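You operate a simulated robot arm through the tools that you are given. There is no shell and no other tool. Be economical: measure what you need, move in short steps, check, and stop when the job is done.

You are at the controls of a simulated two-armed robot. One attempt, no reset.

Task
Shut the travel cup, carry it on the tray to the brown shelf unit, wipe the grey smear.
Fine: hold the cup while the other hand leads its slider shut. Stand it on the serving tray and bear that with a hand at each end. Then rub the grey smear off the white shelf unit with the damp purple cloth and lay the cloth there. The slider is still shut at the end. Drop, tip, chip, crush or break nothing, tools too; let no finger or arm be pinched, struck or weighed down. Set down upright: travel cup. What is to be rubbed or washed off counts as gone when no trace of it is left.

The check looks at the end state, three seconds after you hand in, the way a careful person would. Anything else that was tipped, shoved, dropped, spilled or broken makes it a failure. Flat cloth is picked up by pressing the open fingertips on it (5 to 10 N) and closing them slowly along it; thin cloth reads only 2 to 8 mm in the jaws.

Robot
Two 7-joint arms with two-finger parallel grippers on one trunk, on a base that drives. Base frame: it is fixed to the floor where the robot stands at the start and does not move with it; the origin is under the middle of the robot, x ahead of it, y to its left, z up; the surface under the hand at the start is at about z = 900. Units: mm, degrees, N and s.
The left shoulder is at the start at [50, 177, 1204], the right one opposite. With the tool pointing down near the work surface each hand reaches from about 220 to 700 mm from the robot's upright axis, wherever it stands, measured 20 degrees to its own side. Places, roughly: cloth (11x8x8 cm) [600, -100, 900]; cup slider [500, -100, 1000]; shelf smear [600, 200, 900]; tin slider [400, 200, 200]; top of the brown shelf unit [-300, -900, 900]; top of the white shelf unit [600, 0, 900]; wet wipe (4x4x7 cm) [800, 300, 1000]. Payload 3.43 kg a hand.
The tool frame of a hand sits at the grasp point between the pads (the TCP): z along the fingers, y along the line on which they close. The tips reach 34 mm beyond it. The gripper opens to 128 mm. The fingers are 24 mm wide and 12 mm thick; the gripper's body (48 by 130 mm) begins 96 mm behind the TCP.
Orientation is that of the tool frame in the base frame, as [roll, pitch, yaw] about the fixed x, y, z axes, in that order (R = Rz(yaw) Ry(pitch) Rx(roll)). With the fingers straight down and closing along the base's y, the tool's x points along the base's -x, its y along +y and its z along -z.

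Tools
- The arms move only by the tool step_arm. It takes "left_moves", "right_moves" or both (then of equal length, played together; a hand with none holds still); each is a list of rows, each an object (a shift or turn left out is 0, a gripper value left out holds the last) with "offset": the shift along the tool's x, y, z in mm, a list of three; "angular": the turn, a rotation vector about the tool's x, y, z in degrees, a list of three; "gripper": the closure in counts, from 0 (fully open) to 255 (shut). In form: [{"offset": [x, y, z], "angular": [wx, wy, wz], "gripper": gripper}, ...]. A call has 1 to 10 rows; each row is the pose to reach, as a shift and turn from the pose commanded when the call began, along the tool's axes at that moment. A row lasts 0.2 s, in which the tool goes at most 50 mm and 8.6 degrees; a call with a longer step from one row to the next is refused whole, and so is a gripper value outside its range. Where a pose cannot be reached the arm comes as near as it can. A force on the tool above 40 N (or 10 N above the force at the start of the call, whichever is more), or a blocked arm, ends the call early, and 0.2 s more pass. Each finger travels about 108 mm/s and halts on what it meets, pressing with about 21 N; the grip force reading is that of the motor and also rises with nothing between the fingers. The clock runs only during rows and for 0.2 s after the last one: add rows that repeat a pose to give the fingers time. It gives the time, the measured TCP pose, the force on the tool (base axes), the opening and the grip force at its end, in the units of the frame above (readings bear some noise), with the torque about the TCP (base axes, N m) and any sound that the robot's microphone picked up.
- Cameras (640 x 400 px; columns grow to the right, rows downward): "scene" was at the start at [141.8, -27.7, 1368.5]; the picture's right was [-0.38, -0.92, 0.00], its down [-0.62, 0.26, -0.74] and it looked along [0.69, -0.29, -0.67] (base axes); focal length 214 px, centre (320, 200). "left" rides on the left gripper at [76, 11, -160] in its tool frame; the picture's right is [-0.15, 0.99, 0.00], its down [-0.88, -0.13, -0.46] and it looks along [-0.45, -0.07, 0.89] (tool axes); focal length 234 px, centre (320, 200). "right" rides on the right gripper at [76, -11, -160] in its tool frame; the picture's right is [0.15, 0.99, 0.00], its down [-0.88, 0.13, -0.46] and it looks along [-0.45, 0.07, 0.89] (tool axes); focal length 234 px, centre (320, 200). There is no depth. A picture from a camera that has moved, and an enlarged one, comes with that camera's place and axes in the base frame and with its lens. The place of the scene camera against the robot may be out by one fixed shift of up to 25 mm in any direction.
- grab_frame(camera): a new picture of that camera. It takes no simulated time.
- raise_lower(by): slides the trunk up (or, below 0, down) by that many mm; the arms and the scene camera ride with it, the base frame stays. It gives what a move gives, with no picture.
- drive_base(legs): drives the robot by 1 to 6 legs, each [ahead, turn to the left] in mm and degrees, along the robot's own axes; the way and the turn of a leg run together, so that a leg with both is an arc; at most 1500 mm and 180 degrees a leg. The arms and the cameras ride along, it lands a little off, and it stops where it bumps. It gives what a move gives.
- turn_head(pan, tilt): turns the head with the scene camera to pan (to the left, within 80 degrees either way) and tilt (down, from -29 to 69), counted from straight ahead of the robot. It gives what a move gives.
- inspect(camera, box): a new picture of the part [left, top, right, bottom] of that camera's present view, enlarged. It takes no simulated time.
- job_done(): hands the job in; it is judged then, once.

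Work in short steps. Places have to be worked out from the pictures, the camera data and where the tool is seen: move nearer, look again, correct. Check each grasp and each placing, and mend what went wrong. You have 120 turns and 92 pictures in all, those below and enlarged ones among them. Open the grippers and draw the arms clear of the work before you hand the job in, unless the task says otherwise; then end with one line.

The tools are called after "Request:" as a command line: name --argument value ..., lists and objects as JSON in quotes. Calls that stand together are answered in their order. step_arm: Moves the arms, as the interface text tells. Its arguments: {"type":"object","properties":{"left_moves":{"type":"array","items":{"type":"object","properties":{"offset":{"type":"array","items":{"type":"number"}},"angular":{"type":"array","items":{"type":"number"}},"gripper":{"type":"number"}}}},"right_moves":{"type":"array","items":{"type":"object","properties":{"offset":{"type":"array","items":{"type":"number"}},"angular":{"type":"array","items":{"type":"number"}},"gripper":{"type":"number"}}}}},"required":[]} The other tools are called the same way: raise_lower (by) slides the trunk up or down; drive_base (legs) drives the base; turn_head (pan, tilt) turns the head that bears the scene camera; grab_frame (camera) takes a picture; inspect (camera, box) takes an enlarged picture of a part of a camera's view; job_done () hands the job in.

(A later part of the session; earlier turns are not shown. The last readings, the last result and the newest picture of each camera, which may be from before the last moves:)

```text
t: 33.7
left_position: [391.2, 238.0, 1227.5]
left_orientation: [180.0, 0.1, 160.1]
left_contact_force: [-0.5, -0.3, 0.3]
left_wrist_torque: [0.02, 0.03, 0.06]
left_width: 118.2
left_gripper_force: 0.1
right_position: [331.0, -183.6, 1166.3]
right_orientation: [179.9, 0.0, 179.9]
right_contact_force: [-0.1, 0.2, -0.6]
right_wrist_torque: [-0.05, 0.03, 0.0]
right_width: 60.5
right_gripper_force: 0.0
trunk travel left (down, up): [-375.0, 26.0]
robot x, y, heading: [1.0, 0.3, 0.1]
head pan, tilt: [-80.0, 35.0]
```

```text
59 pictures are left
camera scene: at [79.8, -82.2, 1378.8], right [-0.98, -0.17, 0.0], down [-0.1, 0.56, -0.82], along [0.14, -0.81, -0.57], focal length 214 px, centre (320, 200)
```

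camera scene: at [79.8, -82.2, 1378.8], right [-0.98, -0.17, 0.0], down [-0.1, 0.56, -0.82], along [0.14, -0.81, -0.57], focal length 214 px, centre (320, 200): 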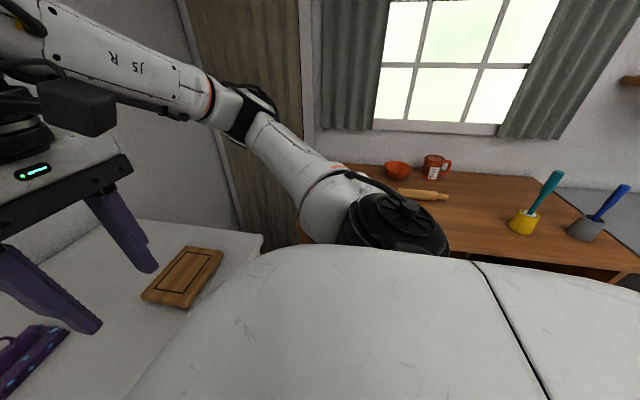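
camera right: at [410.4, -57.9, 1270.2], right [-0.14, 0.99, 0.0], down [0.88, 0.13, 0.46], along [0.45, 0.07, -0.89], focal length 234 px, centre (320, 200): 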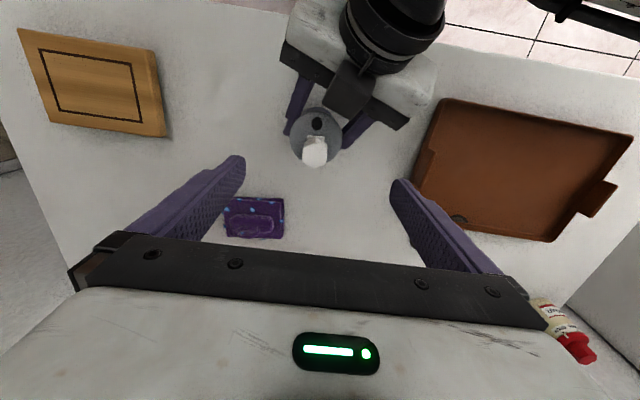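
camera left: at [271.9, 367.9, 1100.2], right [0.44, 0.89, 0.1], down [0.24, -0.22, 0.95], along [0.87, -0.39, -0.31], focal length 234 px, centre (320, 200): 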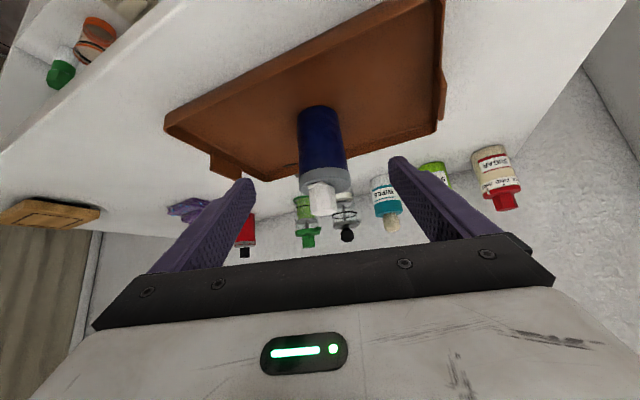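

Brown top spans roughly x -720…245, y -600…-1110, with free room near its left front. Reach from here looks fine for both tray ends, so I bring both hands above the tray's end handles for close views.

Request:
step_arm --left_moves '[{"offset": [-6, 25, 9], "angular": [0, 0, -2.5], "gripper": 120}, {"offset": [-12, 50, 18], "angular": [0, 0, -5]}, {"offset": [-18, 75, 27], "angular": [0, 0, -7.5]}, {"offset": [-24, 100, 36], "angular": [0, 0, -10]}, {"offset": [-30, 125, 45], "angular": [0, 0, -12.5]}, {"offset": [-36, 150, 54], "angular": [0, 0, -15]}, {"offset": [-42, 175, 63], "angular": [0, 0, -17.5]}, {"offset": [-47, 200, 72], "angular": [0, 0, -20]}, {"offset": [-51, 222, 78], "angular": [0, 0, -20]}, {"offset": [-51, 222, 78], "angular": [0, 0, -20]}]' --right_moves '[{"offset": [-20, 34, 2], "gripper": 120}, {"offset": [-41, 68, 4]}, {"offset": [-62, 102, 6]}, {"offset": [-82, 136, 8]}, {"offset": [-103, 170, 10]}, {"offset": [-123, 204, 12]}, {"offset": [-144, 238, 13]}, {"offset": [-164, 272, 15]}, {"offset": [-184, 304, 17]}, {"offset": [-184, 304, 17]}]'

Request:
grab_frame --camera "left"

Request:
grab_frame --camera "right"

```text
t: 36.1
left_position: [514.5, 429.9, 1151.4]
left_orientation: [-180.0, 0.1, 180.0]
left_contact_force: [1.0, -0.1, -0.1]
left_wrist_torque: [0.02, 0.01, -0.04]
left_width: 67.6
left_gripper_force: 0.1
right_position: [537.4, 71.4, 1159.4]
right_orientation: [178.1, -0.1, 175.3]
right_contact_force: [0.0, 0.0, -0.2]
right_wrist_torque: [0.04, 0.01, 0.02]
right_width: 67.8
right_gripper_force: 0.1
right hand out of reach, approached as far as the arm can: row 9, 10
trunk travel left (down, up): [-375.0, 26.0]
robot x, y, heading: [0.4, -1.5, -0.1]
head pan, tilt: [-80.0, 35.0]
stopped in row 10 (right hand): the arm was blocked; the commanded pose is now the measured one
```

```text
58 pictures are left
camera left: at [438.5, 441.4, 1310.0], right [0.15, 0.99, 0.0], down [0.88, -0.13, 0.46], along [0.45, -0.07, -0.89], focal length 234 px, centre (320, 200)
```

left: 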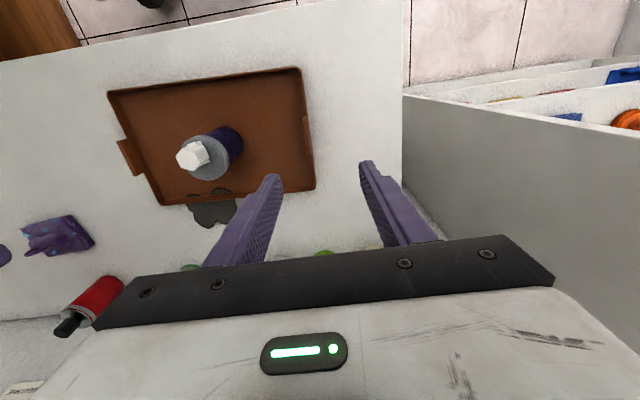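

```text
57 pictures are left
camera right: at [460.0, 60.9, 1318.4], right [-0.07, 1.0, 0.03], down [0.89, 0.04, 0.46], along [0.46, 0.06, -0.89], focal length 234 px, centre (320, 200)
```

right: 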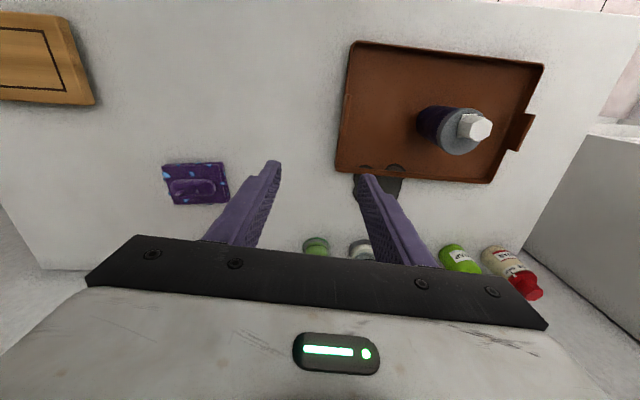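

The right arm can't reach the tray's right end from here, so I retract both hands and shift the robot about 150 mm to the left. A turn-back-turn-ahead path keeps clear, and the tall unit's panel is at y≈570, x≥478.

Request:
step_arm --left_moves '[{"offset": [20, -32, -9]}, {"offset": [40, -64, -18]}, {"offset": [60, -96, -27]}, {"offset": [80, -128, -36]}, {"offset": [98, -160, -44]}, {"offset": [114, -190, -50]}, {"offset": [114, -190, -50]}, {"offset": [114, -190, -50]}]' --right_moves '[{"offset": [30, -36, -2], "angular": [-0.5, 0, -1]}, {"offset": [60, -73, -3], "angular": [-1, 0, -2]}, {"offset": [90, -110, -4], "angular": [-1.5, 0, -3]}, {"offset": [120, -147, -5], "angular": [-1.9, 0, -4]}, {"offset": [150, -184, -6], "angular": [-1.9, 0, -4.7]}, {"offset": [180, -221, -7], "angular": [-1.9, 0, -4.7]}, {"offset": [207, -255, -8], "angular": [-1.9, 0, -4.7]}, {"offset": [207, -255, -8], "angular": [-1.9, 0, -4.7]}]'

Request:
drive_base --legs '[[0, -45], [-212, 0], [0, 45], [150, 0]]'

Request:
turn_head --pan 10 --tilt 48

Request:
grab_frame --camera "scene"

```text
t: 37.9
left_position: [399.8, 238.2, 1202.0]
left_orientation: [-179.9, -0.1, -179.9]
left_contact_force: [-0.2, 0.5, -0.2]
left_wrist_torque: [-0.01, 0.0, 0.01]
left_width: 67.7
left_gripper_force: 0.0
right_position: [308.8, -165.5, 1157.9]
right_orientation: [176.4, 0.1, -179.7]
right_contact_force: [0.1, -0.4, 1.1]
right_wrist_torque: [-0.01, 0.01, -0.01]
right_width: 67.8
right_gripper_force: 0.0
trunk travel left (down, up): [-375.0, 26.0]
robot x, y, heading: [1.2, -3.0, -0.2]
head pan, tilt: [-80.0, 35.0]
```

```text
t: 44.6
left_position: [406.8, 383.5, 1202.1]
left_orientation: [-180.0, 0.1, 179.4]
left_contact_force: [-0.7, 0.9, 1.7]
left_wrist_torque: [0.01, 0.04, -0.02]
left_width: 67.5
left_gripper_force: 0.1
right_position: [310.8, -18.8, 1157.2]
right_orientation: [176.4, 0.0, 179.9]
right_contact_force: [0.5, 0.8, -0.3]
right_wrist_torque: [-0.02, 0.02, -0.01]
right_width: 67.8
right_gripper_force: 0.1
trunk travel left (down, up): [-375.0, 26.0]
robot x, y, heading: [4.2, 151.5, -0.7]
head pan, tilt: [-80.0, 35.0]
```

```text
t: 46.2
left_position: [405.5, 383.3, 1201.5]
left_orientation: [-179.9, 0.1, 179.5]
left_contact_force: [0.0, -0.4, -0.1]
left_wrist_torque: [0.0, 0.01, -0.03]
left_width: 67.7
left_gripper_force: 0.2
right_position: [309.8, -20.5, 1157.0]
right_orientation: [176.4, 0.2, 179.9]
right_contact_force: [0.8, -0.7, -0.1]
right_wrist_torque: [-0.01, -0.01, 0.04]
right_width: 67.6
right_gripper_force: 0.0
trunk travel left (down, up): [-375.0, 26.0]
robot x, y, heading: [4.7, 149.8, -0.5]
head pan, tilt: [10.0, 48.0]
```

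```text
56 pictures are left
camera scene: at [145.8, 164.9, 1359.8], right [0.16, -0.99, 0.0], down [-0.73, -0.12, -0.67], along [0.66, 0.11, -0.74], focal length 214 px, centre (320, 200)
```

scene: 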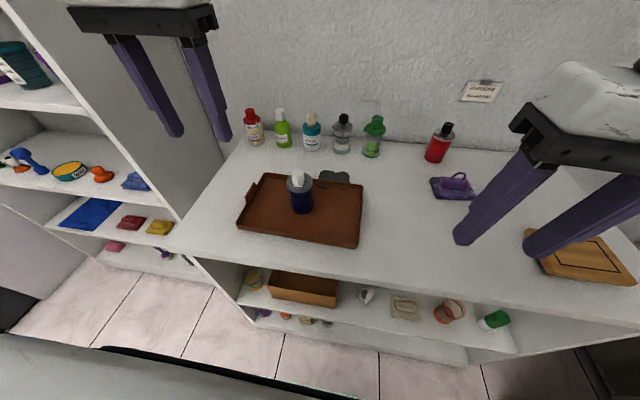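

Robot is now at y≈150. I bring both hands above the tray ends, at z≈1100, fixing the right hand's small roll.

Request:
step_arm --left_moves '[{"offset": [-18, 8, 16]}, {"offset": [-36, 16, 33]}, {"offset": [-54, 24, 50]}, {"offset": [-72, 32, 67]}, {"offset": [-92, 40, 84]}, {"offset": [-110, 47, 100]}, {"offset": [-110, 47, 100]}, {"offset": [-110, 47, 100]}]' --right_moves '[{"offset": [-34, 23, 9], "angular": [1, 0, 0]}, {"offset": [-68, 46, 18], "angular": [2, 0, 0]}, {"offset": [-102, 69, 27], "angular": [3, 0, 0]}, {"offset": [-136, 92, 36], "angular": [3.6, 0, 0]}, {"offset": [-170, 115, 46], "angular": [3.6, 0, 0]}, {"offset": [-202, 138, 57], "angular": [3.6, 0, 0]}, {"offset": [-202, 138, 57], "angular": [3.6, 0, 0]}, {"offset": [-202, 138, 57], "angular": [3.6, 0, 0]}]'

Request:
grab_frame --camera "left"

Request:
grab_frame --camera "right"

Request:
inspect --camera "scene" --box '[210, 130, 390, 260]'

```text
t: 48.0
left_position: [516.9, 429.1, 1102.4]
left_orientation: [-180.0, 0.0, 179.5]
left_contact_force: [-0.3, 1.0, 0.4]
left_wrist_torque: [0.0, 0.0, 0.02]
left_width: 67.7
left_gripper_force: 0.1
right_position: [513.0, 121.8, 1111.7]
right_orientation: [-180.0, 0.2, 179.8]
right_contact_force: [0.5, 0.6, 0.3]
right_wrist_torque: [-0.04, -0.01, -0.01]
right_width: 67.8
right_gripper_force: 0.1
trunk travel left (down, up): [-375.0, 26.0]
robot x, y, heading: [3.1, 150.9, -0.6]
head pan, tilt: [10.0, 48.0]
```

```text
55 pictures are left
camera left: at [441.4, 442.3, 1261.8], right [0.15, 0.99, 0.0], down [0.88, -0.14, 0.46], along [0.45, -0.07, -0.89], focal length 234 px, centre (320, 200)
```

left: 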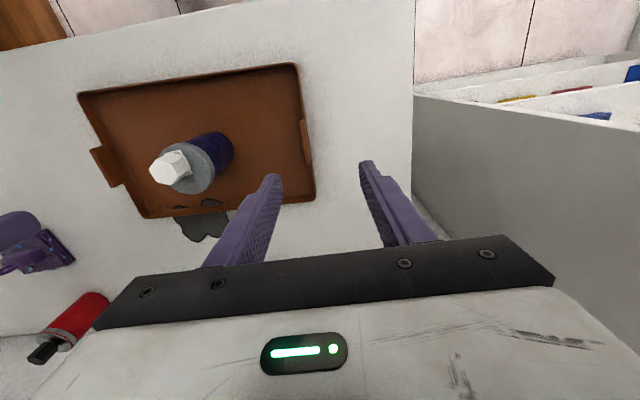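

```text
54 pictures are left
camera right: at [436.9, 111.0, 1270.4], right [-0.15, 0.99, 0.0], down [0.88, 0.13, 0.46], along [0.45, 0.07, -0.89], focal length 234 px, centre (320, 200)
```

right: 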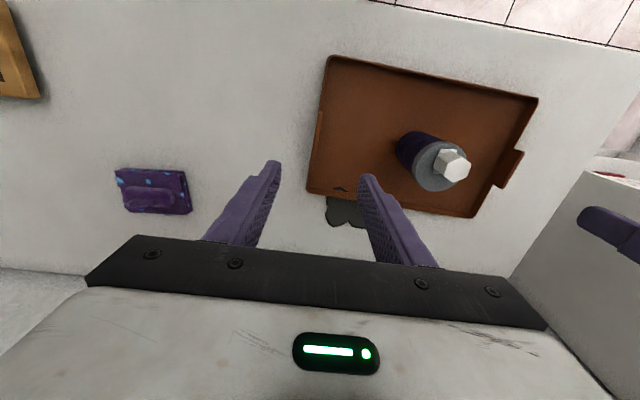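

```text
3.08 times, centred on (300, 195) of scene
camera zoom: at [146.0, 165.2, 1359.7], right [0.17, -0.99, 0.0], down [-0.73, -0.12, -0.67], along [0.66, 0.11, -0.74], focal length 660 px, centre (382, 215)
```

zoom: 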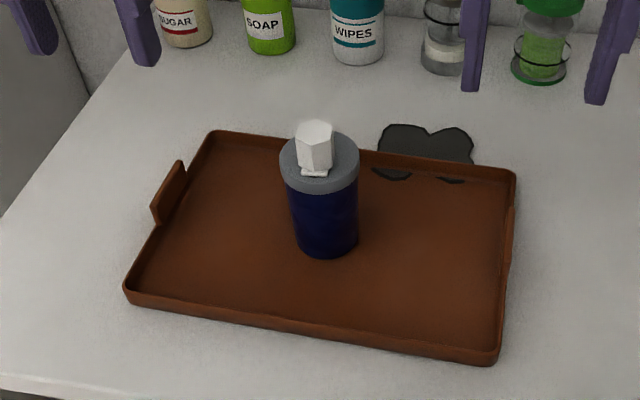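

The handles are upright plates at each end's middle. I zoom on both to get their top heights and positions.

Request:
inspect --camera "left" --box '[260, 50, 340, 210]'

Request:
inspect --camera "left" --box '[70, 80, 170, 220]'

Request:
inspect --camera "right" --box '[290, 40, 370, 200]'

```text
2.50 times, centred on (300, 130) of left
camera zoom: at [441.4, 442.3, 1261.8], right [0.15, 0.99, 0.0], down [0.88, -0.14, 0.46], along [0.45, -0.07, -0.89], focal length 585 px, centre (370, 375)
```

zoom: 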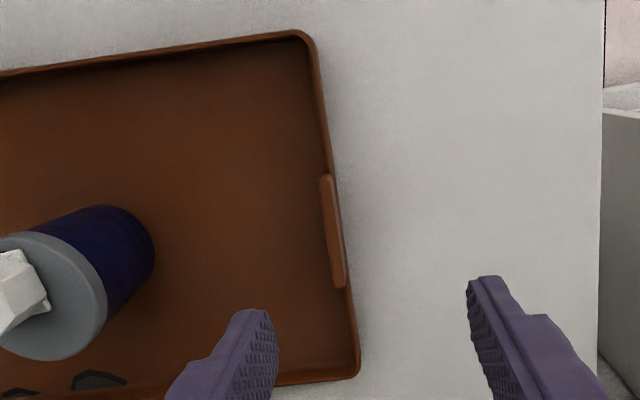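

```text
2.86 times, centred on (120, 150) of left
camera zoom: at [441.4, 442.3, 1261.8], right [0.15, 0.99, 0.0], down [0.88, -0.14, 0.46], along [0.45, -0.07, -0.89], focal length 669 px, centre (891, 343)
```

zoom: 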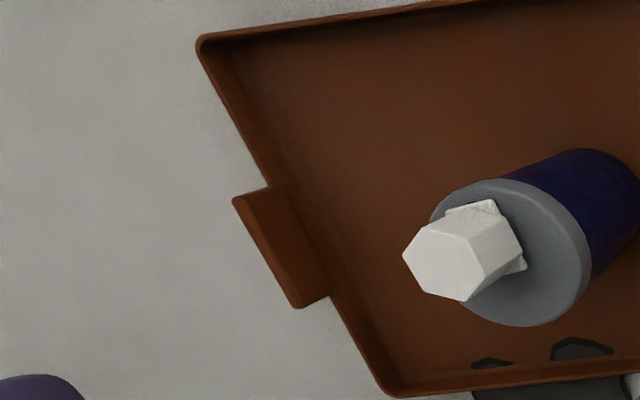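

```text
2.50 times, centred on (330, 120) of right
camera zoom: at [436.9, 111.0, 1270.4], right [-0.15, 0.99, 0.0], down [0.88, 0.13, 0.46], along [0.45, 0.07, -0.89], focal length 585 px, centre (295, 400)
```

zoom: 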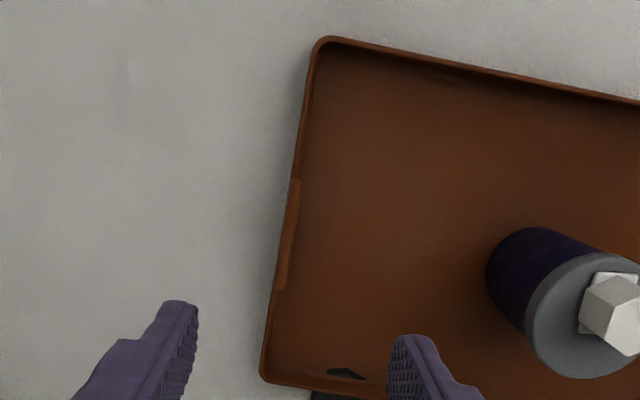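

Handle tops are at z≈941: left at (512, 411), right at (504, 119), each about 7 mm thick, and the tray is turned about 2.5°. I align both hands and descend to z≈1000 first.

Request:
step_arm --left_moves '[{"offset": [4, -10, 20], "angular": [0, 0, 2]}, {"offset": [4, -18, 45], "angular": [0, 0, 2]}, {"offset": [4, -18, 75], "angular": [0, 0, 2]}, {"offset": [4, -18, 102], "angular": [0, 0, 2]}, {"offset": [4, -18, 102], "angular": [0, 0, 2]}]' --right_moves '[{"offset": [4, -2, 20], "angular": [0, 0, 2.5]}, {"offset": [8, -3, 50], "angular": [0, 0, 2.5]}, {"offset": [8, -3, 80], "angular": [0, 0, 2.5]}, {"offset": [8, -3, 111], "angular": [0, 0, 2.5]}, {"offset": [8, -3, 111], "angular": [0, 0, 2.5]}]'

Request:
grab_frame --camera "left"

Request:
grab_frame --camera "right"

```text
t: 49.2
left_position: [513.3, 409.4, 998.9]
left_orientation: [-179.9, 0.2, 177.5]
left_contact_force: [0.6, 0.3, 0.3]
left_wrist_torque: [-0.02, -0.02, -0.01]
left_width: 67.5
left_gripper_force: 0.1
right_position: [504.1, 118.6, 997.4]
right_orientation: [-180.0, 0.1, 177.5]
right_contact_force: [0.4, 0.4, -0.3]
right_wrist_torque: [0.0, -0.01, 0.0]
right_width: 67.9
right_gripper_force: 0.1
trunk travel left (down, up): [-375.0, 26.0]
robot x, y, heading: [2.2, 147.7, -0.5]
head pan, tilt: [10.0, 48.0]
```

```text
49 pictures are left
camera left: at [438.2, 424.6, 1158.0], right [0.19, 0.98, 0.0], down [0.87, -0.17, 0.46], along [0.45, -0.09, -0.89], focal length 234 px, centre (320, 200)
```

left: 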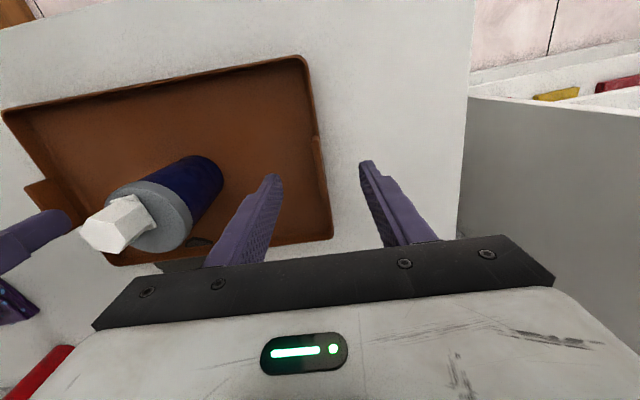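

```text
48 pictures are left
camera right: at [428.9, 111.4, 1156.9], right [-0.1, 0.99, 0.0], down [0.88, 0.09, 0.46], along [0.46, 0.05, -0.89], focal length 234 px, centre (320, 200)
```

right: 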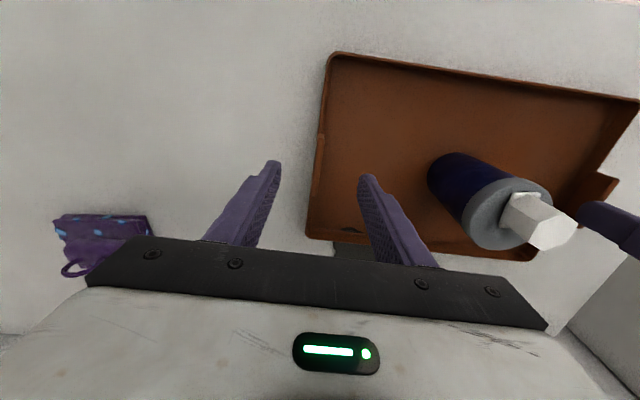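

Both plates lie between the fingers. I descend the last 47 mm.

Request:
step_arm --left_moves '[{"offset": [0, 0, 15]}, {"offset": [0, 0, 30]}, {"offset": [0, 0, 40]}, {"offset": [0, 0, 47]}, {"offset": [0, 0, 47]}]' --right_moves '[{"offset": [0, 0, 15]}, {"offset": [0, 0, 30]}, {"offset": [0, 0, 40]}, {"offset": [0, 0, 46]}, {"offset": [0, 0, 46]}]'

Request:
inspect --camera "left" --box '[220, 40, 420, 250]'

Request:
inspect --camera "right" --box '[220, 40, 420, 250]'

```text
t: 50.5
left_position: [512.2, 411.4, 952.5]
left_orientation: [180.0, 0.1, 177.6]
left_contact_force: [-0.4, 0.3, 0.2]
left_wrist_torque: [-0.01, -0.02, 0.02]
left_width: 67.5
left_gripper_force: 0.0
right_position: [504.8, 118.3, 952.1]
right_orientation: [180.0, 0.1, 177.4]
right_contact_force: [0.4, -0.8, -0.2]
right_wrist_torque: [-0.01, 0.03, -0.05]
right_width: 67.7
right_gripper_force: 0.0
trunk travel left (down, up): [-375.0, 26.0]
robot x, y, heading: [3.3, 144.1, -0.6]
head pan, tilt: [10.0, 48.0]
```

```text
1.90 times, centred on (320, 145) of left
camera zoom: at [437.0, 425.3, 1111.4], right [0.19, 0.98, 0.0], down [0.87, -0.17, 0.46], along [0.45, -0.09, -0.89], focal length 446 px, centre (320, 305)
```

zoom: 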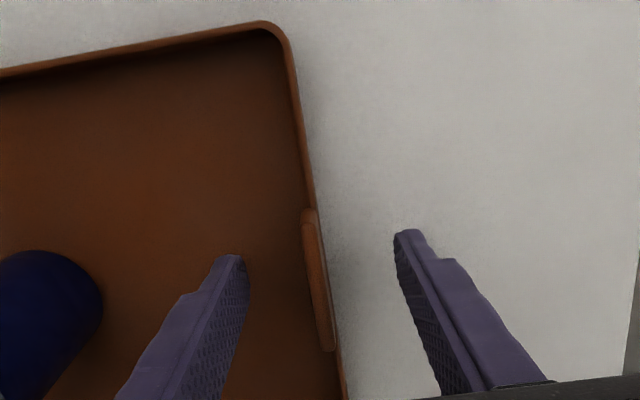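

```text
1.90 times, centred on (320, 145) of right
camera zoom: at [428.7, 111.1, 1111.2], right [-0.1, 0.99, 0.0], down [0.88, 0.09, 0.46], along [0.46, 0.05, -0.89], focal length 446 px, centre (320, 305)
```

zoom: 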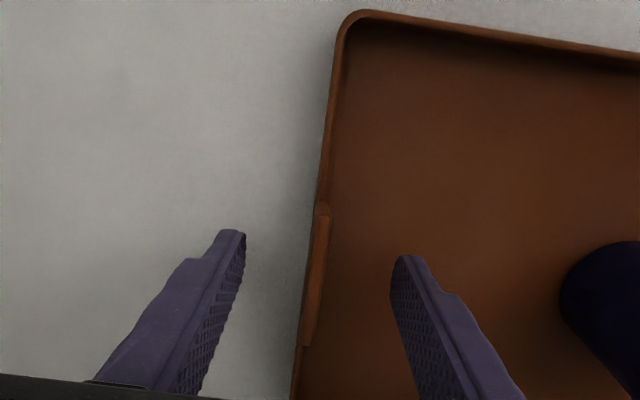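

Both plates are well placed between the pads. I close both hands slowly together.

Request:
step_arm --left_moves '[{"gripper": 150}, {"gripper": 180}, {"gripper": 205}, {"gripper": 218}, {"gripper": 226}, {"gripper": 232}, {"gripper": 238}, {"gripper": 244}, {"gripper": 250}, {"gripper": 250}]' --right_moves '[{"gripper": 150}, {"gripper": 180}, {"gripper": 205}, {"gripper": 218}, {"gripper": 226}, {"gripper": 232}, {"gripper": 238}, {"gripper": 244}, {"gripper": 250}, {"gripper": 250}]'

Request:
grab_frame --camera "scene"

```text
t: 52.6
left_position: [513.0, 410.3, 952.4]
left_orientation: [180.0, 0.1, 177.6]
left_contact_force: [2.5, 6.0, 0.1]
left_wrist_torque: [0.22, 0.05, 0.25]
left_width: 6.7
left_gripper_force: 21.0
right_position: [506.7, 117.8, 952.5]
right_orientation: [-179.8, 0.2, 177.4]
right_contact_force: [-2.7, -6.8, 1.5]
right_wrist_torque: [-0.24, -0.01, 0.36]
right_width: 6.7
right_gripper_force: 21.1
trunk travel left (down, up): [-375.0, 26.0]
robot x, y, heading: [4.2, 147.3, -0.6]
head pan, tilt: [10.0, 48.0]
```

```text
45 pictures are left
camera scene: at [145.6, 164.8, 1359.8], right [0.17, -0.99, 0.0], down [-0.73, -0.12, -0.67], along [0.66, 0.11, -0.74], focal length 214 px, centre (320, 200)
```

scene: 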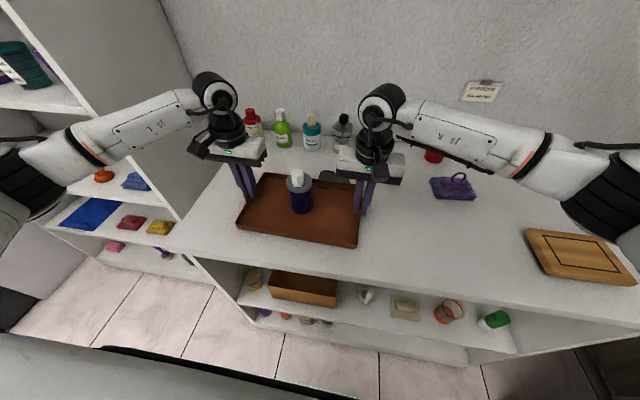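

Both ends are gripped (6.7 mm, 21 N). I lift a little and compare loads.

Request:
step_arm --left_moves '[{"offset": [0, 0, -3]}, {"offset": [0, 0, -7]}, {"offset": [0, 0, -12]}, {"offset": [0, 0, -12]}]' --right_moves '[{"offset": [0, 0, -3]}, {"offset": [0, 0, -7]}, {"offset": [0, 0, -12]}, {"offset": [0, 0, -12]}]'

Request:
inspect --camera "scene" --box '[200, 130, 400, 270]'

```text
t: 53.6
left_position: [512.9, 411.9, 965.7]
left_orientation: [180.0, 0.1, 177.7]
left_contact_force: [2.6, 6.5, -2.2]
left_wrist_torque: [0.29, -0.12, 0.34]
left_width: 6.4
left_gripper_force: 20.7
right_position: [504.1, 118.4, 965.7]
right_orientation: [180.0, 0.2, 177.5]
right_contact_force: [-3.3, -6.2, -1.3]
right_wrist_torque: [-0.23, 0.11, 0.34]
right_width: 6.5
right_gripper_force: 21.0
trunk travel left (down, up): [-375.0, 26.0]
robot x, y, heading: [2.9, 147.3, -0.7]
head pan, tilt: [10.0, 48.0]
```

```text
2.86 times, centred on (300, 200) of scene
camera zoom: at [146.0, 165.0, 1359.7], right [0.17, -0.99, 0.0], down [-0.73, -0.12, -0.67], along [0.66, 0.11, -0.74], focal length 613 px, centre (377, 200)
```

zoom: 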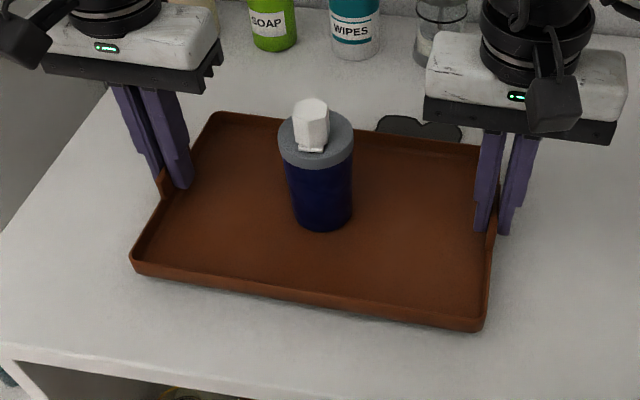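

The tray rises level with a light load on each hand. I lift another 110 mm smoothly.

Request:
step_arm --left_moves '[{"offset": [0, 0, -5]}, {"offset": [0, 0, -15]}, {"offset": [0, 0, -28]}, {"offset": [0, 0, -42]}, {"offset": [0, 0, -56]}, {"offset": [0, 0, -70]}, {"offset": [0, 0, -84]}, {"offset": [0, 0, -97]}, {"offset": [0, 0, -106]}, {"offset": [0, 0, -110]}]' --right_moves '[{"offset": [0, 0, -5]}, {"offset": [0, 0, -15]}, {"offset": [0, 0, -28]}, {"offset": [0, 0, -42]}, {"offset": [0, 0, -56]}, {"offset": [0, 0, -70]}, {"offset": [0, 0, -84]}, {"offset": [0, 0, -97]}, {"offset": [0, 0, -106]}, {"offset": [0, 0, -110]}]'

Request:
drive_base --legs '[[-95, 0]]'

Request:
grab_frame --camera "scene"

```text
t: 55.9
left_position: [511.2, 410.5, 1076.8]
left_orientation: [-179.9, 0.2, 177.5]
left_contact_force: [2.7, 2.2, -1.0]
left_wrist_torque: [0.22, -0.08, 0.28]
left_width: 6.6
left_gripper_force: 21.7
right_position: [504.4, 118.3, 1075.9]
right_orientation: [179.9, 0.2, 177.5]
right_contact_force: [-3.0, -1.9, -1.0]
right_wrist_torque: [-0.22, 0.09, 0.36]
right_width: 6.6
right_gripper_force: 20.5
trunk travel left (down, up): [-375.0, 26.0]
robot x, y, heading: [2.4, 150.1, -0.6]
head pan, tilt: [10.0, 48.0]
```

```text
t: 57.0
left_position: [413.8, 412.1, 1076.1]
left_orientation: [-179.9, 0.1, 177.5]
left_contact_force: [0.8, -1.9, -1.5]
left_wrist_torque: [0.19, 0.05, 0.29]
left_width: 6.8
left_gripper_force: 21.1
right_position: [408.5, 119.0, 1076.2]
right_orientation: [180.0, 0.2, 177.5]
right_contact_force: [-2.5, 0.4, -1.5]
right_wrist_torque: [-0.1, -0.12, 0.34]
right_width: 6.6
right_gripper_force: 21.2
trunk travel left (down, up): [-375.0, 26.0]
robot x, y, heading: [-91.2, 148.5, -0.4]
head pan, tilt: [10.0, 48.0]
```

```text
43 pictures are left
camera scene: at [49.2, 165.8, 1359.9], right [0.16, -0.99, 0.0], down [-0.73, -0.12, -0.67], along [0.66, 0.11, -0.74], focal length 214 px, centre (320, 200)
```

scene: 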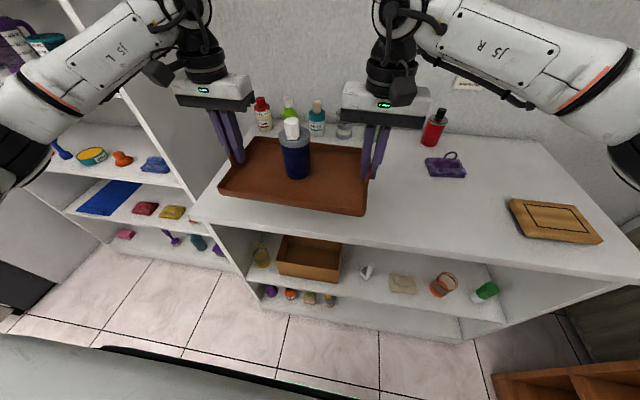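

The cup rides steadily. I turn right in two legs and look ahead at the brown unit.

Request:
drive_base --legs '[[0, -30], [0, -30], [0, -29.6]]'

Request:
turn_head --pan 0 --tilt 38

Request:
grab_frame --camera "scene"

```text
t: 61.8
left_position: [169.3, -359.3, 1075.2]
left_orientation: [180.0, 0.1, 87.4]
left_contact_force: [-0.7, -1.9, -1.1]
left_wrist_torque: [-0.08, -0.16, 0.24]
left_width: 6.5
left_gripper_force: 20.7
right_position: [-124.0, -352.3, 1075.9]
right_orientation: [180.0, 0.2, 87.3]
right_contact_force: [1.4, 2.6, -0.6]
right_wrist_torque: [0.1, 0.12, 0.34]
right_width: 6.5
right_gripper_force: 21.2
trunk travel left (down, up): [-375.0, 26.0]
robot x, y, heading: [-92.2, 146.6, -90.4]
head pan, tilt: [10.0, 48.0]
```

```text
t: 62.5
left_position: [169.4, -360.2, 1075.5]
left_orientation: [-179.9, 0.1, 87.4]
left_contact_force: [-0.4, -1.5, -1.5]
left_wrist_torque: [0.12, -0.19, 0.21]
left_width: 6.6
left_gripper_force: 20.7
right_position: [-123.7, -352.3, 1075.6]
right_orientation: [-180.0, 0.1, 87.4]
right_contact_force: [0.3, 1.9, -0.9]
right_wrist_torque: [-0.12, 0.11, 0.27]
right_width: 6.5
right_gripper_force: 20.8
trunk travel left (down, up): [-375.0, 26.0]
robot x, y, heading: [-92.5, 147.8, -90.4]
head pan, tilt: [0.0, 38.0]
```

```text
42 pictures are left
camera scene: at [-99.3, -3.2, 1374.2], right [-1.0, 0.01, 0.0], down [0.01, 0.62, -0.79], along [-0.01, -0.79, -0.62], focal length 214 px, centre (320, 200)
```

scene: 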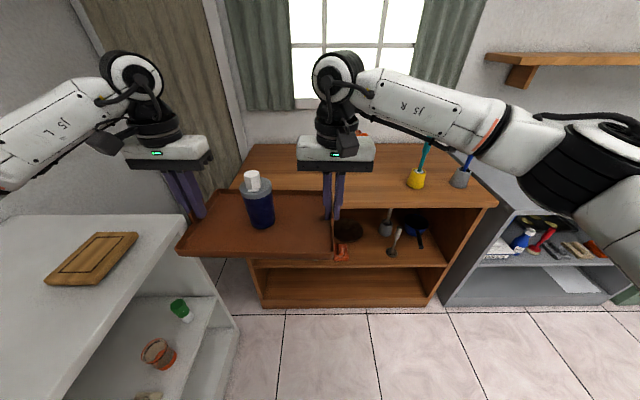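

The robot faces the brown unit. The hand cameras give unbiased views of its top, so I check both.

Request:
grab_frame --camera "right"

Request:
grab_frame --camera "left"

```text
41 pictures are left
camera right: at [-130.9, -274.9, 1234.1], right [0.99, 0.1, 0.0], down [0.09, -0.88, 0.46], along [0.05, -0.46, -0.89], focal length 234 px, centre (320, 200)
```

right: 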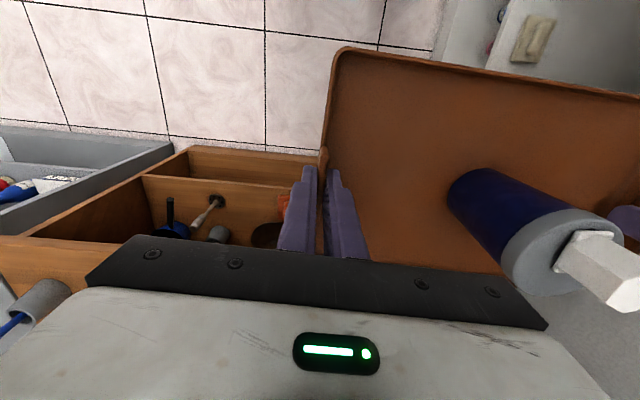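

```text
40 pictures are left
camera left: at [184.6, -284.1, 1234.6], right [0.98, -0.19, 0.0], down [-0.17, -0.87, 0.46], along [-0.09, -0.45, -0.89], focal length 234 px, centre (320, 200)
```

left: 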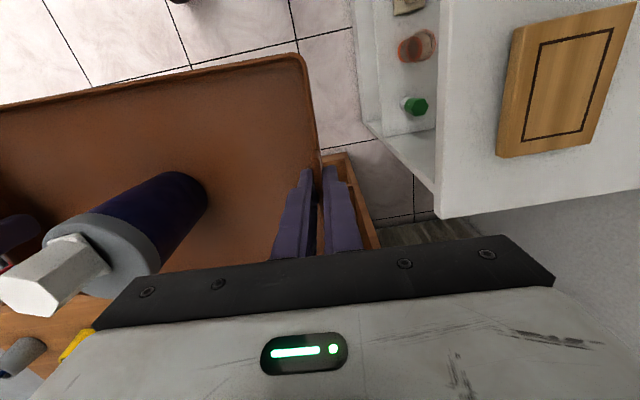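

The front edge of the top is near y≈-580 to -595. I drive 250 mm ahead and look again before the final approach.

Request:
drive_base --legs '[[250, 0]]'

Request:
grab_frame --camera "right"

Request:
grab_frame --camera "scene"

```text
t: 64.3
left_position: [168.5, -605.2, 1075.6]
left_orientation: [-179.9, 0.0, 87.6]
left_contact_force: [-0.9, -1.4, -2.1]
left_wrist_torque: [-0.13, -0.12, 0.22]
left_width: 6.9
left_gripper_force: 20.4
right_position: [-124.5, -596.9, 1074.7]
right_orientation: [179.9, 0.1, 87.5]
right_contact_force: [0.7, 1.7, -2.2]
right_wrist_torque: [0.14, 0.12, 0.31]
right_width: 6.6
right_gripper_force: 20.5
trunk travel left (down, up): [-375.0, 26.0]
robot x, y, heading: [-96.2, -95.7, -90.2]
head pan, tilt: [0.0, 38.0]
```

```text
39 pictures are left
camera right: at [-132.2, -521.0, 1233.9], right [0.99, 0.1, 0.0], down [0.09, -0.88, 0.46], along [0.05, -0.46, -0.89], focal length 234 px, centre (320, 200)
```

right: 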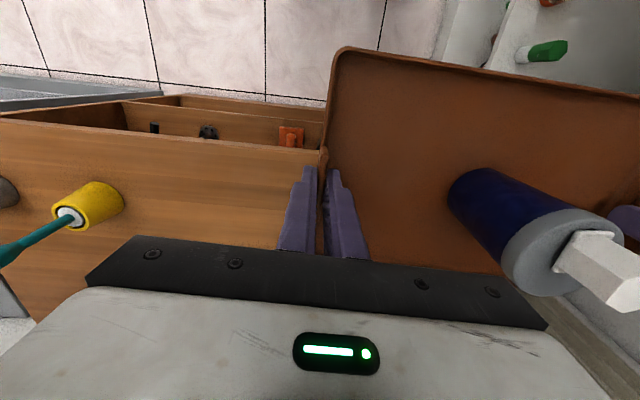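

```text
38 pictures are left
camera scene: at [-101.2, -249.2, 1374.1], right [-1.0, 0.01, 0.0], down [0.0, 0.62, -0.79], along [-0.01, -0.79, -0.62], focal length 214 px, centre (320, 200)
```

scene: 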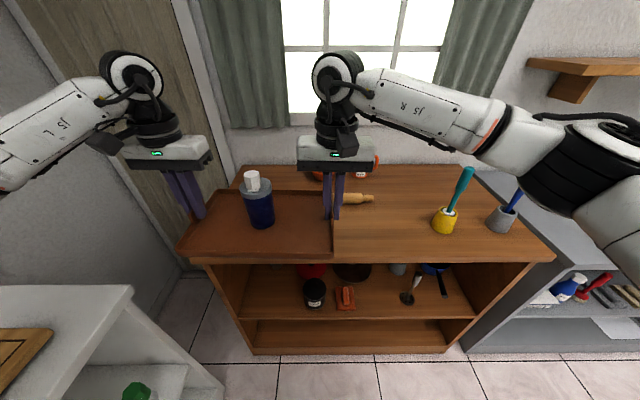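

I zoom on the scene strip behind the tray to locate the rolling pin.

Request:
inspect --camera "scene" --box '[230, 150, 410, 260]'

```text
3.56 times, centred on (320, 205) of scene
camera zoom: at [-101.2, -249.2, 1374.1], right [-1.0, 0.01, 0.0], down [0.0, 0.62, -0.79], along [-0.01, -0.79, -0.62], focal length 763 px, centre (320, 182)
```

zoom: 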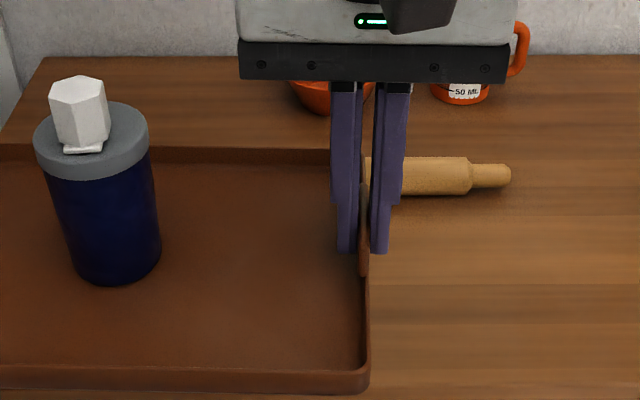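

Estimates of the brown top's height disagree (830-890), so I drive 125 mm on and triangulate the front edge and pin with the right camera.

Request:
inspect --camera "right" --box '[120, 90, 330, 220]'

Request:
drive_base --legs '[[125, 0]]'

Request:
grab_frame --camera "right"

Request:
grab_frame --camera "scene"

```text
3.05 times, centred on (225, 155) of right
camera zoom: at [-132.2, -521.0, 1233.9], right [0.99, 0.1, 0.0], down [0.09, -0.88, 0.46], along [0.05, -0.46, -0.89], focal length 714 px, centre (610, 337)
```

zoom: 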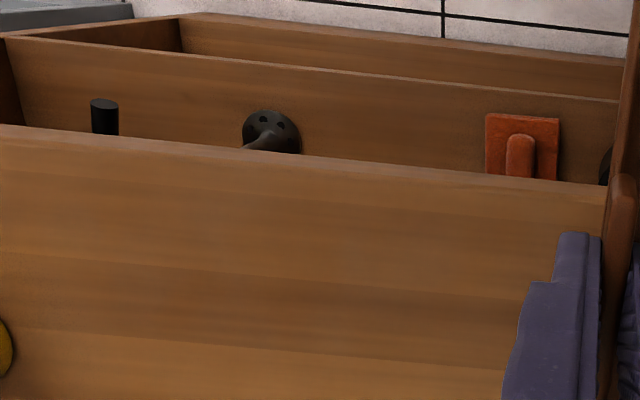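

```text
t: 65.6
left_position: [167.6, -732.1, 1074.6]
left_orientation: [-179.9, 0.0, 87.7]
left_contact_force: [-0.1, -1.8, -2.6]
left_wrist_torque: [0.03, -0.2, 0.21]
left_width: 6.3
left_gripper_force: 20.6
right_position: [-123.5, -724.8, 1074.5]
right_orientation: [-180.0, 0.1, 87.6]
right_contact_force: [0.7, 1.0, -1.1]
right_wrist_torque: [0.05, 0.09, 0.22]
right_width: 6.6
right_gripper_force: 20.7
trunk travel left (down, up): [-375.0, 26.0]
robot x, y, heading: [-95.7, -223.4, -90.5]
head pan, tilt: [0.0, 38.0]
```

```text
35 pictures are left
camera right: at [-132.5, -647.6, 1233.8], right [0.99, 0.1, 0.0], down [0.09, -0.88, 0.46], along [0.05, -0.45, -0.89], focal length 234 px, centre (320, 200)
```

right: 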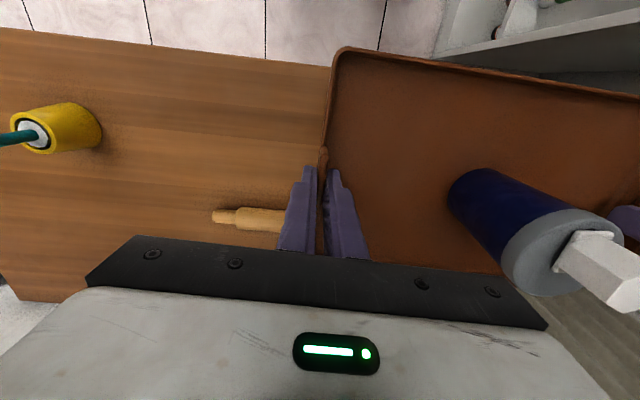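

```text
34 pictures are left
camera scene: at [-101.9, -375.9, 1374.0], right [-1.0, 0.01, 0.0], down [0.0, 0.62, -0.79], along [-0.01, -0.79, -0.62], focal length 214 px, centre (320, 200)
```

scene: 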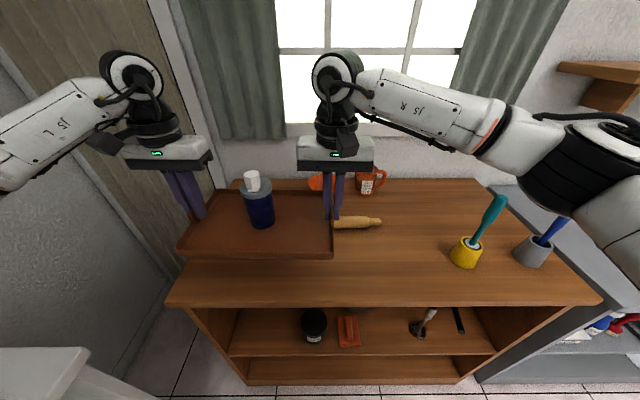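

Triangulation puts the brown top at z≈850, its front edge at y≈-627 and the pin's near side at y≈-867. I move the tray 16 mm further in and lower it 100 mm.

Request:
step_arm --left_moves '[{"offset": [-4, 0, 4]}, {"offset": [-8, 0, 14]}, {"offset": [-12, 0, 26]}, {"offset": [-16, 0, 39]}, {"offset": [-16, 0, 52]}, {"offset": [-16, 0, 65]}, {"offset": [-16, 0, 78]}, {"offset": [-16, 0, 90]}, {"offset": [-16, 0, 100]}, {"offset": [-16, 0, 100]}]' --right_moves '[{"offset": [-4, 0, 4]}, {"offset": [-8, 0, 14]}, {"offset": [-12, 0, 26]}, {"offset": [-16, 0, 39]}, {"offset": [-16, 0, 52]}, {"offset": [-16, 0, 65]}, {"offset": [-16, 0, 78]}, {"offset": [-16, 0, 90]}, {"offset": [-16, 0, 100]}, {"offset": [-16, 0, 100]}]'

Request:
grab_frame --camera "right"

Request:
inspect --camera "scene" --box '[140, 140, 420, 320]'

```text
t: 67.8
left_position: [165.9, -747.5, 975.3]
left_orientation: [-179.8, 0.0, 87.5]
left_contact_force: [-0.1, -1.1, -1.7]
left_wrist_torque: [0.03, -0.23, 0.11]
left_width: 6.6
left_gripper_force: 21.2
right_position: [-126.5, -739.9, 975.2]
right_orientation: [179.9, 0.2, 87.5]
right_contact_force: [-0.2, -0.4, 0.1]
right_wrist_torque: [-0.06, 0.12, 0.11]
right_width: 6.9
right_gripper_force: 21.1
trunk travel left (down, up): [-375.0, 26.0]
robot x, y, heading: [-98.8, -222.2, -90.2]
head pan, tilt: [0.0, 38.0]
```

```text
33 pictures are left
camera right: at [-133.9, -662.7, 1134.0], right [0.99, 0.11, 0.0], down [0.09, -0.88, 0.46], along [0.05, -0.46, -0.89], focal length 234 px, centre (320, 200)
```

right: 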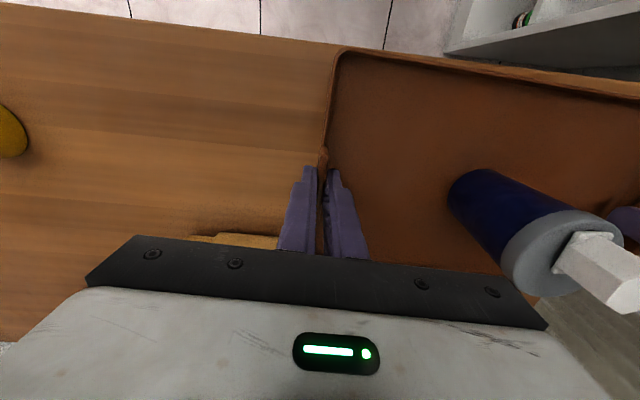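

```text
2.22 times, centred on (280, 230) of scene
camera zoom: at [-101.9, -374.8, 1374.2], right [-1.0, 0.01, 0.0], down [0.0, 0.62, -0.79], along [-0.01, -0.79, -0.62], focal length 477 px, centre (409, 133)
```

zoom: 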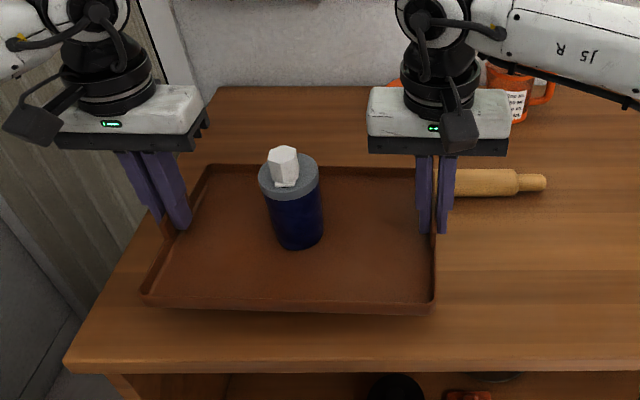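

The tray's front edge is at y≈-643, 16 mm inside the front edge, and its back clears the pin. I lower a further 58 mm.

Request:
step_arm --left_moves '[{"offset": [0, 0, 8]}, {"offset": [0, 0, 18]}, {"offset": [0, 0, 28]}, {"offset": [0, 0, 38]}, {"offset": [0, 0, 48]}, {"offset": [0, 0, 55]}, {"offset": [0, 0, 58]}, {"offset": [0, 0, 58]}]' --right_moves '[{"offset": [0, 0, 8]}, {"offset": [0, 0, 18]}, {"offset": [0, 0, 28]}, {"offset": [0, 0, 38]}, {"offset": [0, 0, 48]}, {"offset": [0, 0, 55]}, {"offset": [0, 0, 58]}, {"offset": [0, 0, 58]}]'

Request:
inspect --camera "scene" --box '[140, 140, 420, 320]'

```text
t: 69.6
left_position: [167.4, -747.2, 919.2]
left_orientation: [-180.0, 0.1, 87.7]
left_contact_force: [1.2, -2.3, -1.8]
left_wrist_torque: [0.03, -0.28, 0.22]
left_width: 6.4
left_gripper_force: 21.0
right_position: [-125.7, -739.6, 917.2]
right_orientation: [-179.9, 0.1, 87.5]
right_contact_force: [-0.7, 2.1, -0.8]
right_wrist_torque: [-0.04, 0.06, 0.29]
right_width: 6.5
right_gripper_force: 20.8
trunk travel left (down, up): [-375.0, 26.0]
robot x, y, heading: [-92.9, -223.8, -90.4]
head pan, tilt: [0.0, 38.0]
```

```text
2.22 times, centred on (280, 230) of scene
camera zoom: at [-101.9, -374.9, 1374.2], right [-1.0, 0.01, 0.0], down [0.0, 0.62, -0.79], along [-0.01, -0.79, -0.62], focal length 477 px, centre (409, 133)
```

zoom: 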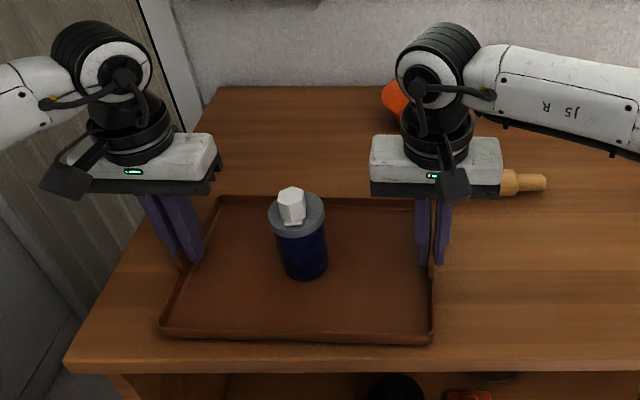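

Not yet touching; I lower in fine steps, reading forces.

Request:
step_arm --left_moves '[{"offset": [0, 0, 2]}, {"offset": [0, 0, 4]}, {"offset": [0, 0, 6]}, {"offset": [0, 0, 6]}]' --right_moves '[{"offset": [0, 0, 2]}, {"offset": [0, 0, 4]}, {"offset": [0, 0, 6]}, {"offset": [0, 0, 6]}]'

Request:
step_arm --left_moves '[{"offset": [0, 0, 2]}, {"offset": [0, 0, 4]}, {"offset": [0, 0, 4]}]' --right_moves '[{"offset": [0, 0, 2]}, {"offset": [0, 0, 4]}, {"offset": [0, 0, 4]}]'

Request:
step_arm --left_moves '[{"offset": [0, 0, 1.5]}, {"offset": [0, 0, 3]}, {"offset": [0, 0, 3]}]' --right_moves '[{"offset": [0, 0, 1.5]}, {"offset": [0, 0, 3]}, {"offset": [0, 0, 3]}]'

```text
t: 70.6
left_position: [168.3, -746.7, 912.4]
left_orientation: [180.0, 0.1, 87.7]
left_contact_force: [1.2, -2.0, 0.2]
left_wrist_torque: [0.02, -0.2, 0.28]
left_width: 6.8
left_gripper_force: 21.6
right_position: [-125.4, -741.1, 912.1]
right_orientation: [179.9, 0.2, 87.5]
right_contact_force: [-2.3, 1.9, 3.4]
right_wrist_torque: [0.56, 0.21, 0.3]
right_width: 6.5
right_gripper_force: 20.8
trunk travel left (down, up): [-375.0, 26.0]
robot x, y, heading: [-98.4, -222.7, -90.1]
head pan, tilt: [0.0, 38.0]
```

```text
t: 71.4
left_position: [167.6, -745.7, 911.1]
left_orientation: [-179.8, 0.4, 87.8]
left_contact_force: [3.8, -2.9, 16.8]
left_wrist_torque: [-0.17, -0.38, 0.48]
left_width: 6.9
left_gripper_force: 20.8
right_position: [-124.8, -740.1, 911.0]
right_orientation: [179.8, 0.5, 87.5]
right_contact_force: [-3.1, -1.8, 15.1]
right_wrist_torque: [-0.04, 0.28, 0.42]
right_width: 7.6
right_gripper_force: 21.3
trunk travel left (down, up): [-375.0, 26.0]
robot x, y, heading: [-99.9, -227.6, -90.4]
head pan, tilt: [0.0, 38.0]
```

```text
t: 72.2
left_position: [168.8, -744.7, 906.2]
left_orientation: [179.9, 0.3, 87.6]
left_contact_force: [4.4, -2.4, 15.3]
left_wrist_torque: [-0.15, -0.28, 0.27]
left_width: 7.0
left_gripper_force: 21.0
right_position: [-124.9, -738.9, 906.9]
right_orientation: [179.9, 0.3, 87.6]
right_contact_force: [-1.1, -3.3, 15.5]
right_wrist_torque: [-0.11, 0.26, 0.3]
right_width: 6.8
right_gripper_force: 20.8
trunk travel left (down, up): [-375.0, 26.0]
robot x, y, heading: [-96.2, -222.9, -90.6]
head pan, tilt: [0.0, 38.0]
```

Both hands show a firm 15 N support at equal height, so the tray is down. I check by picture before releasing.

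Request:
inspect --camera "scene" --box '[140, 140, 420, 320]'

Request:
grab_frame --camera "right"

```text
2.22 times, centred on (280, 230) of scene
camera zoom: at [-102.2, -372.5, 1374.6], right [-1.0, 0.01, 0.0], down [0.0, 0.61, -0.79], along [0.0, -0.79, -0.61], focal length 477 px, centre (409, 133)
```

zoom: 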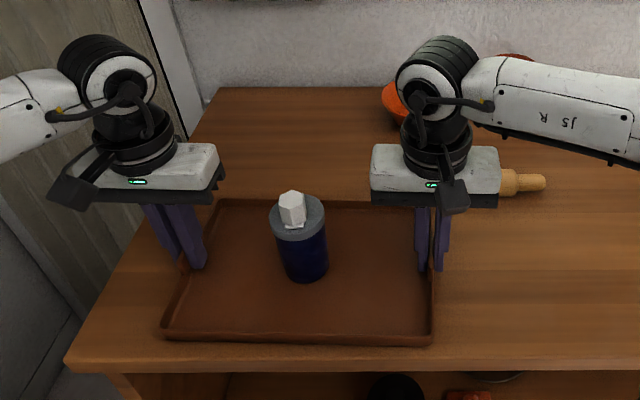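

```text
29 pictures are left
camera right: at [-133.3, -661.6, 1064.7], right [0.99, 0.1, 0.0], down [0.09, -0.88, 0.46], along [0.05, -0.46, -0.89], focal length 234 px, centre (320, 200)
```

right: 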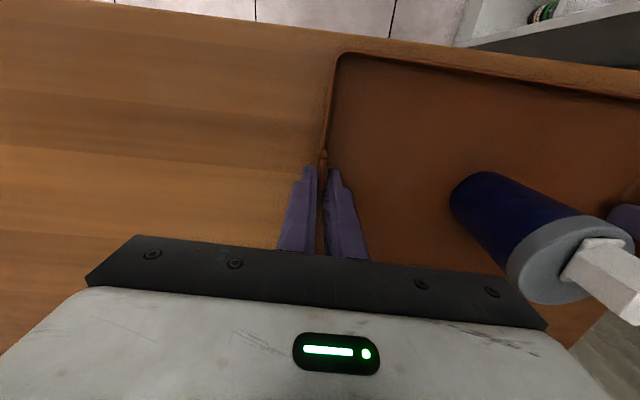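

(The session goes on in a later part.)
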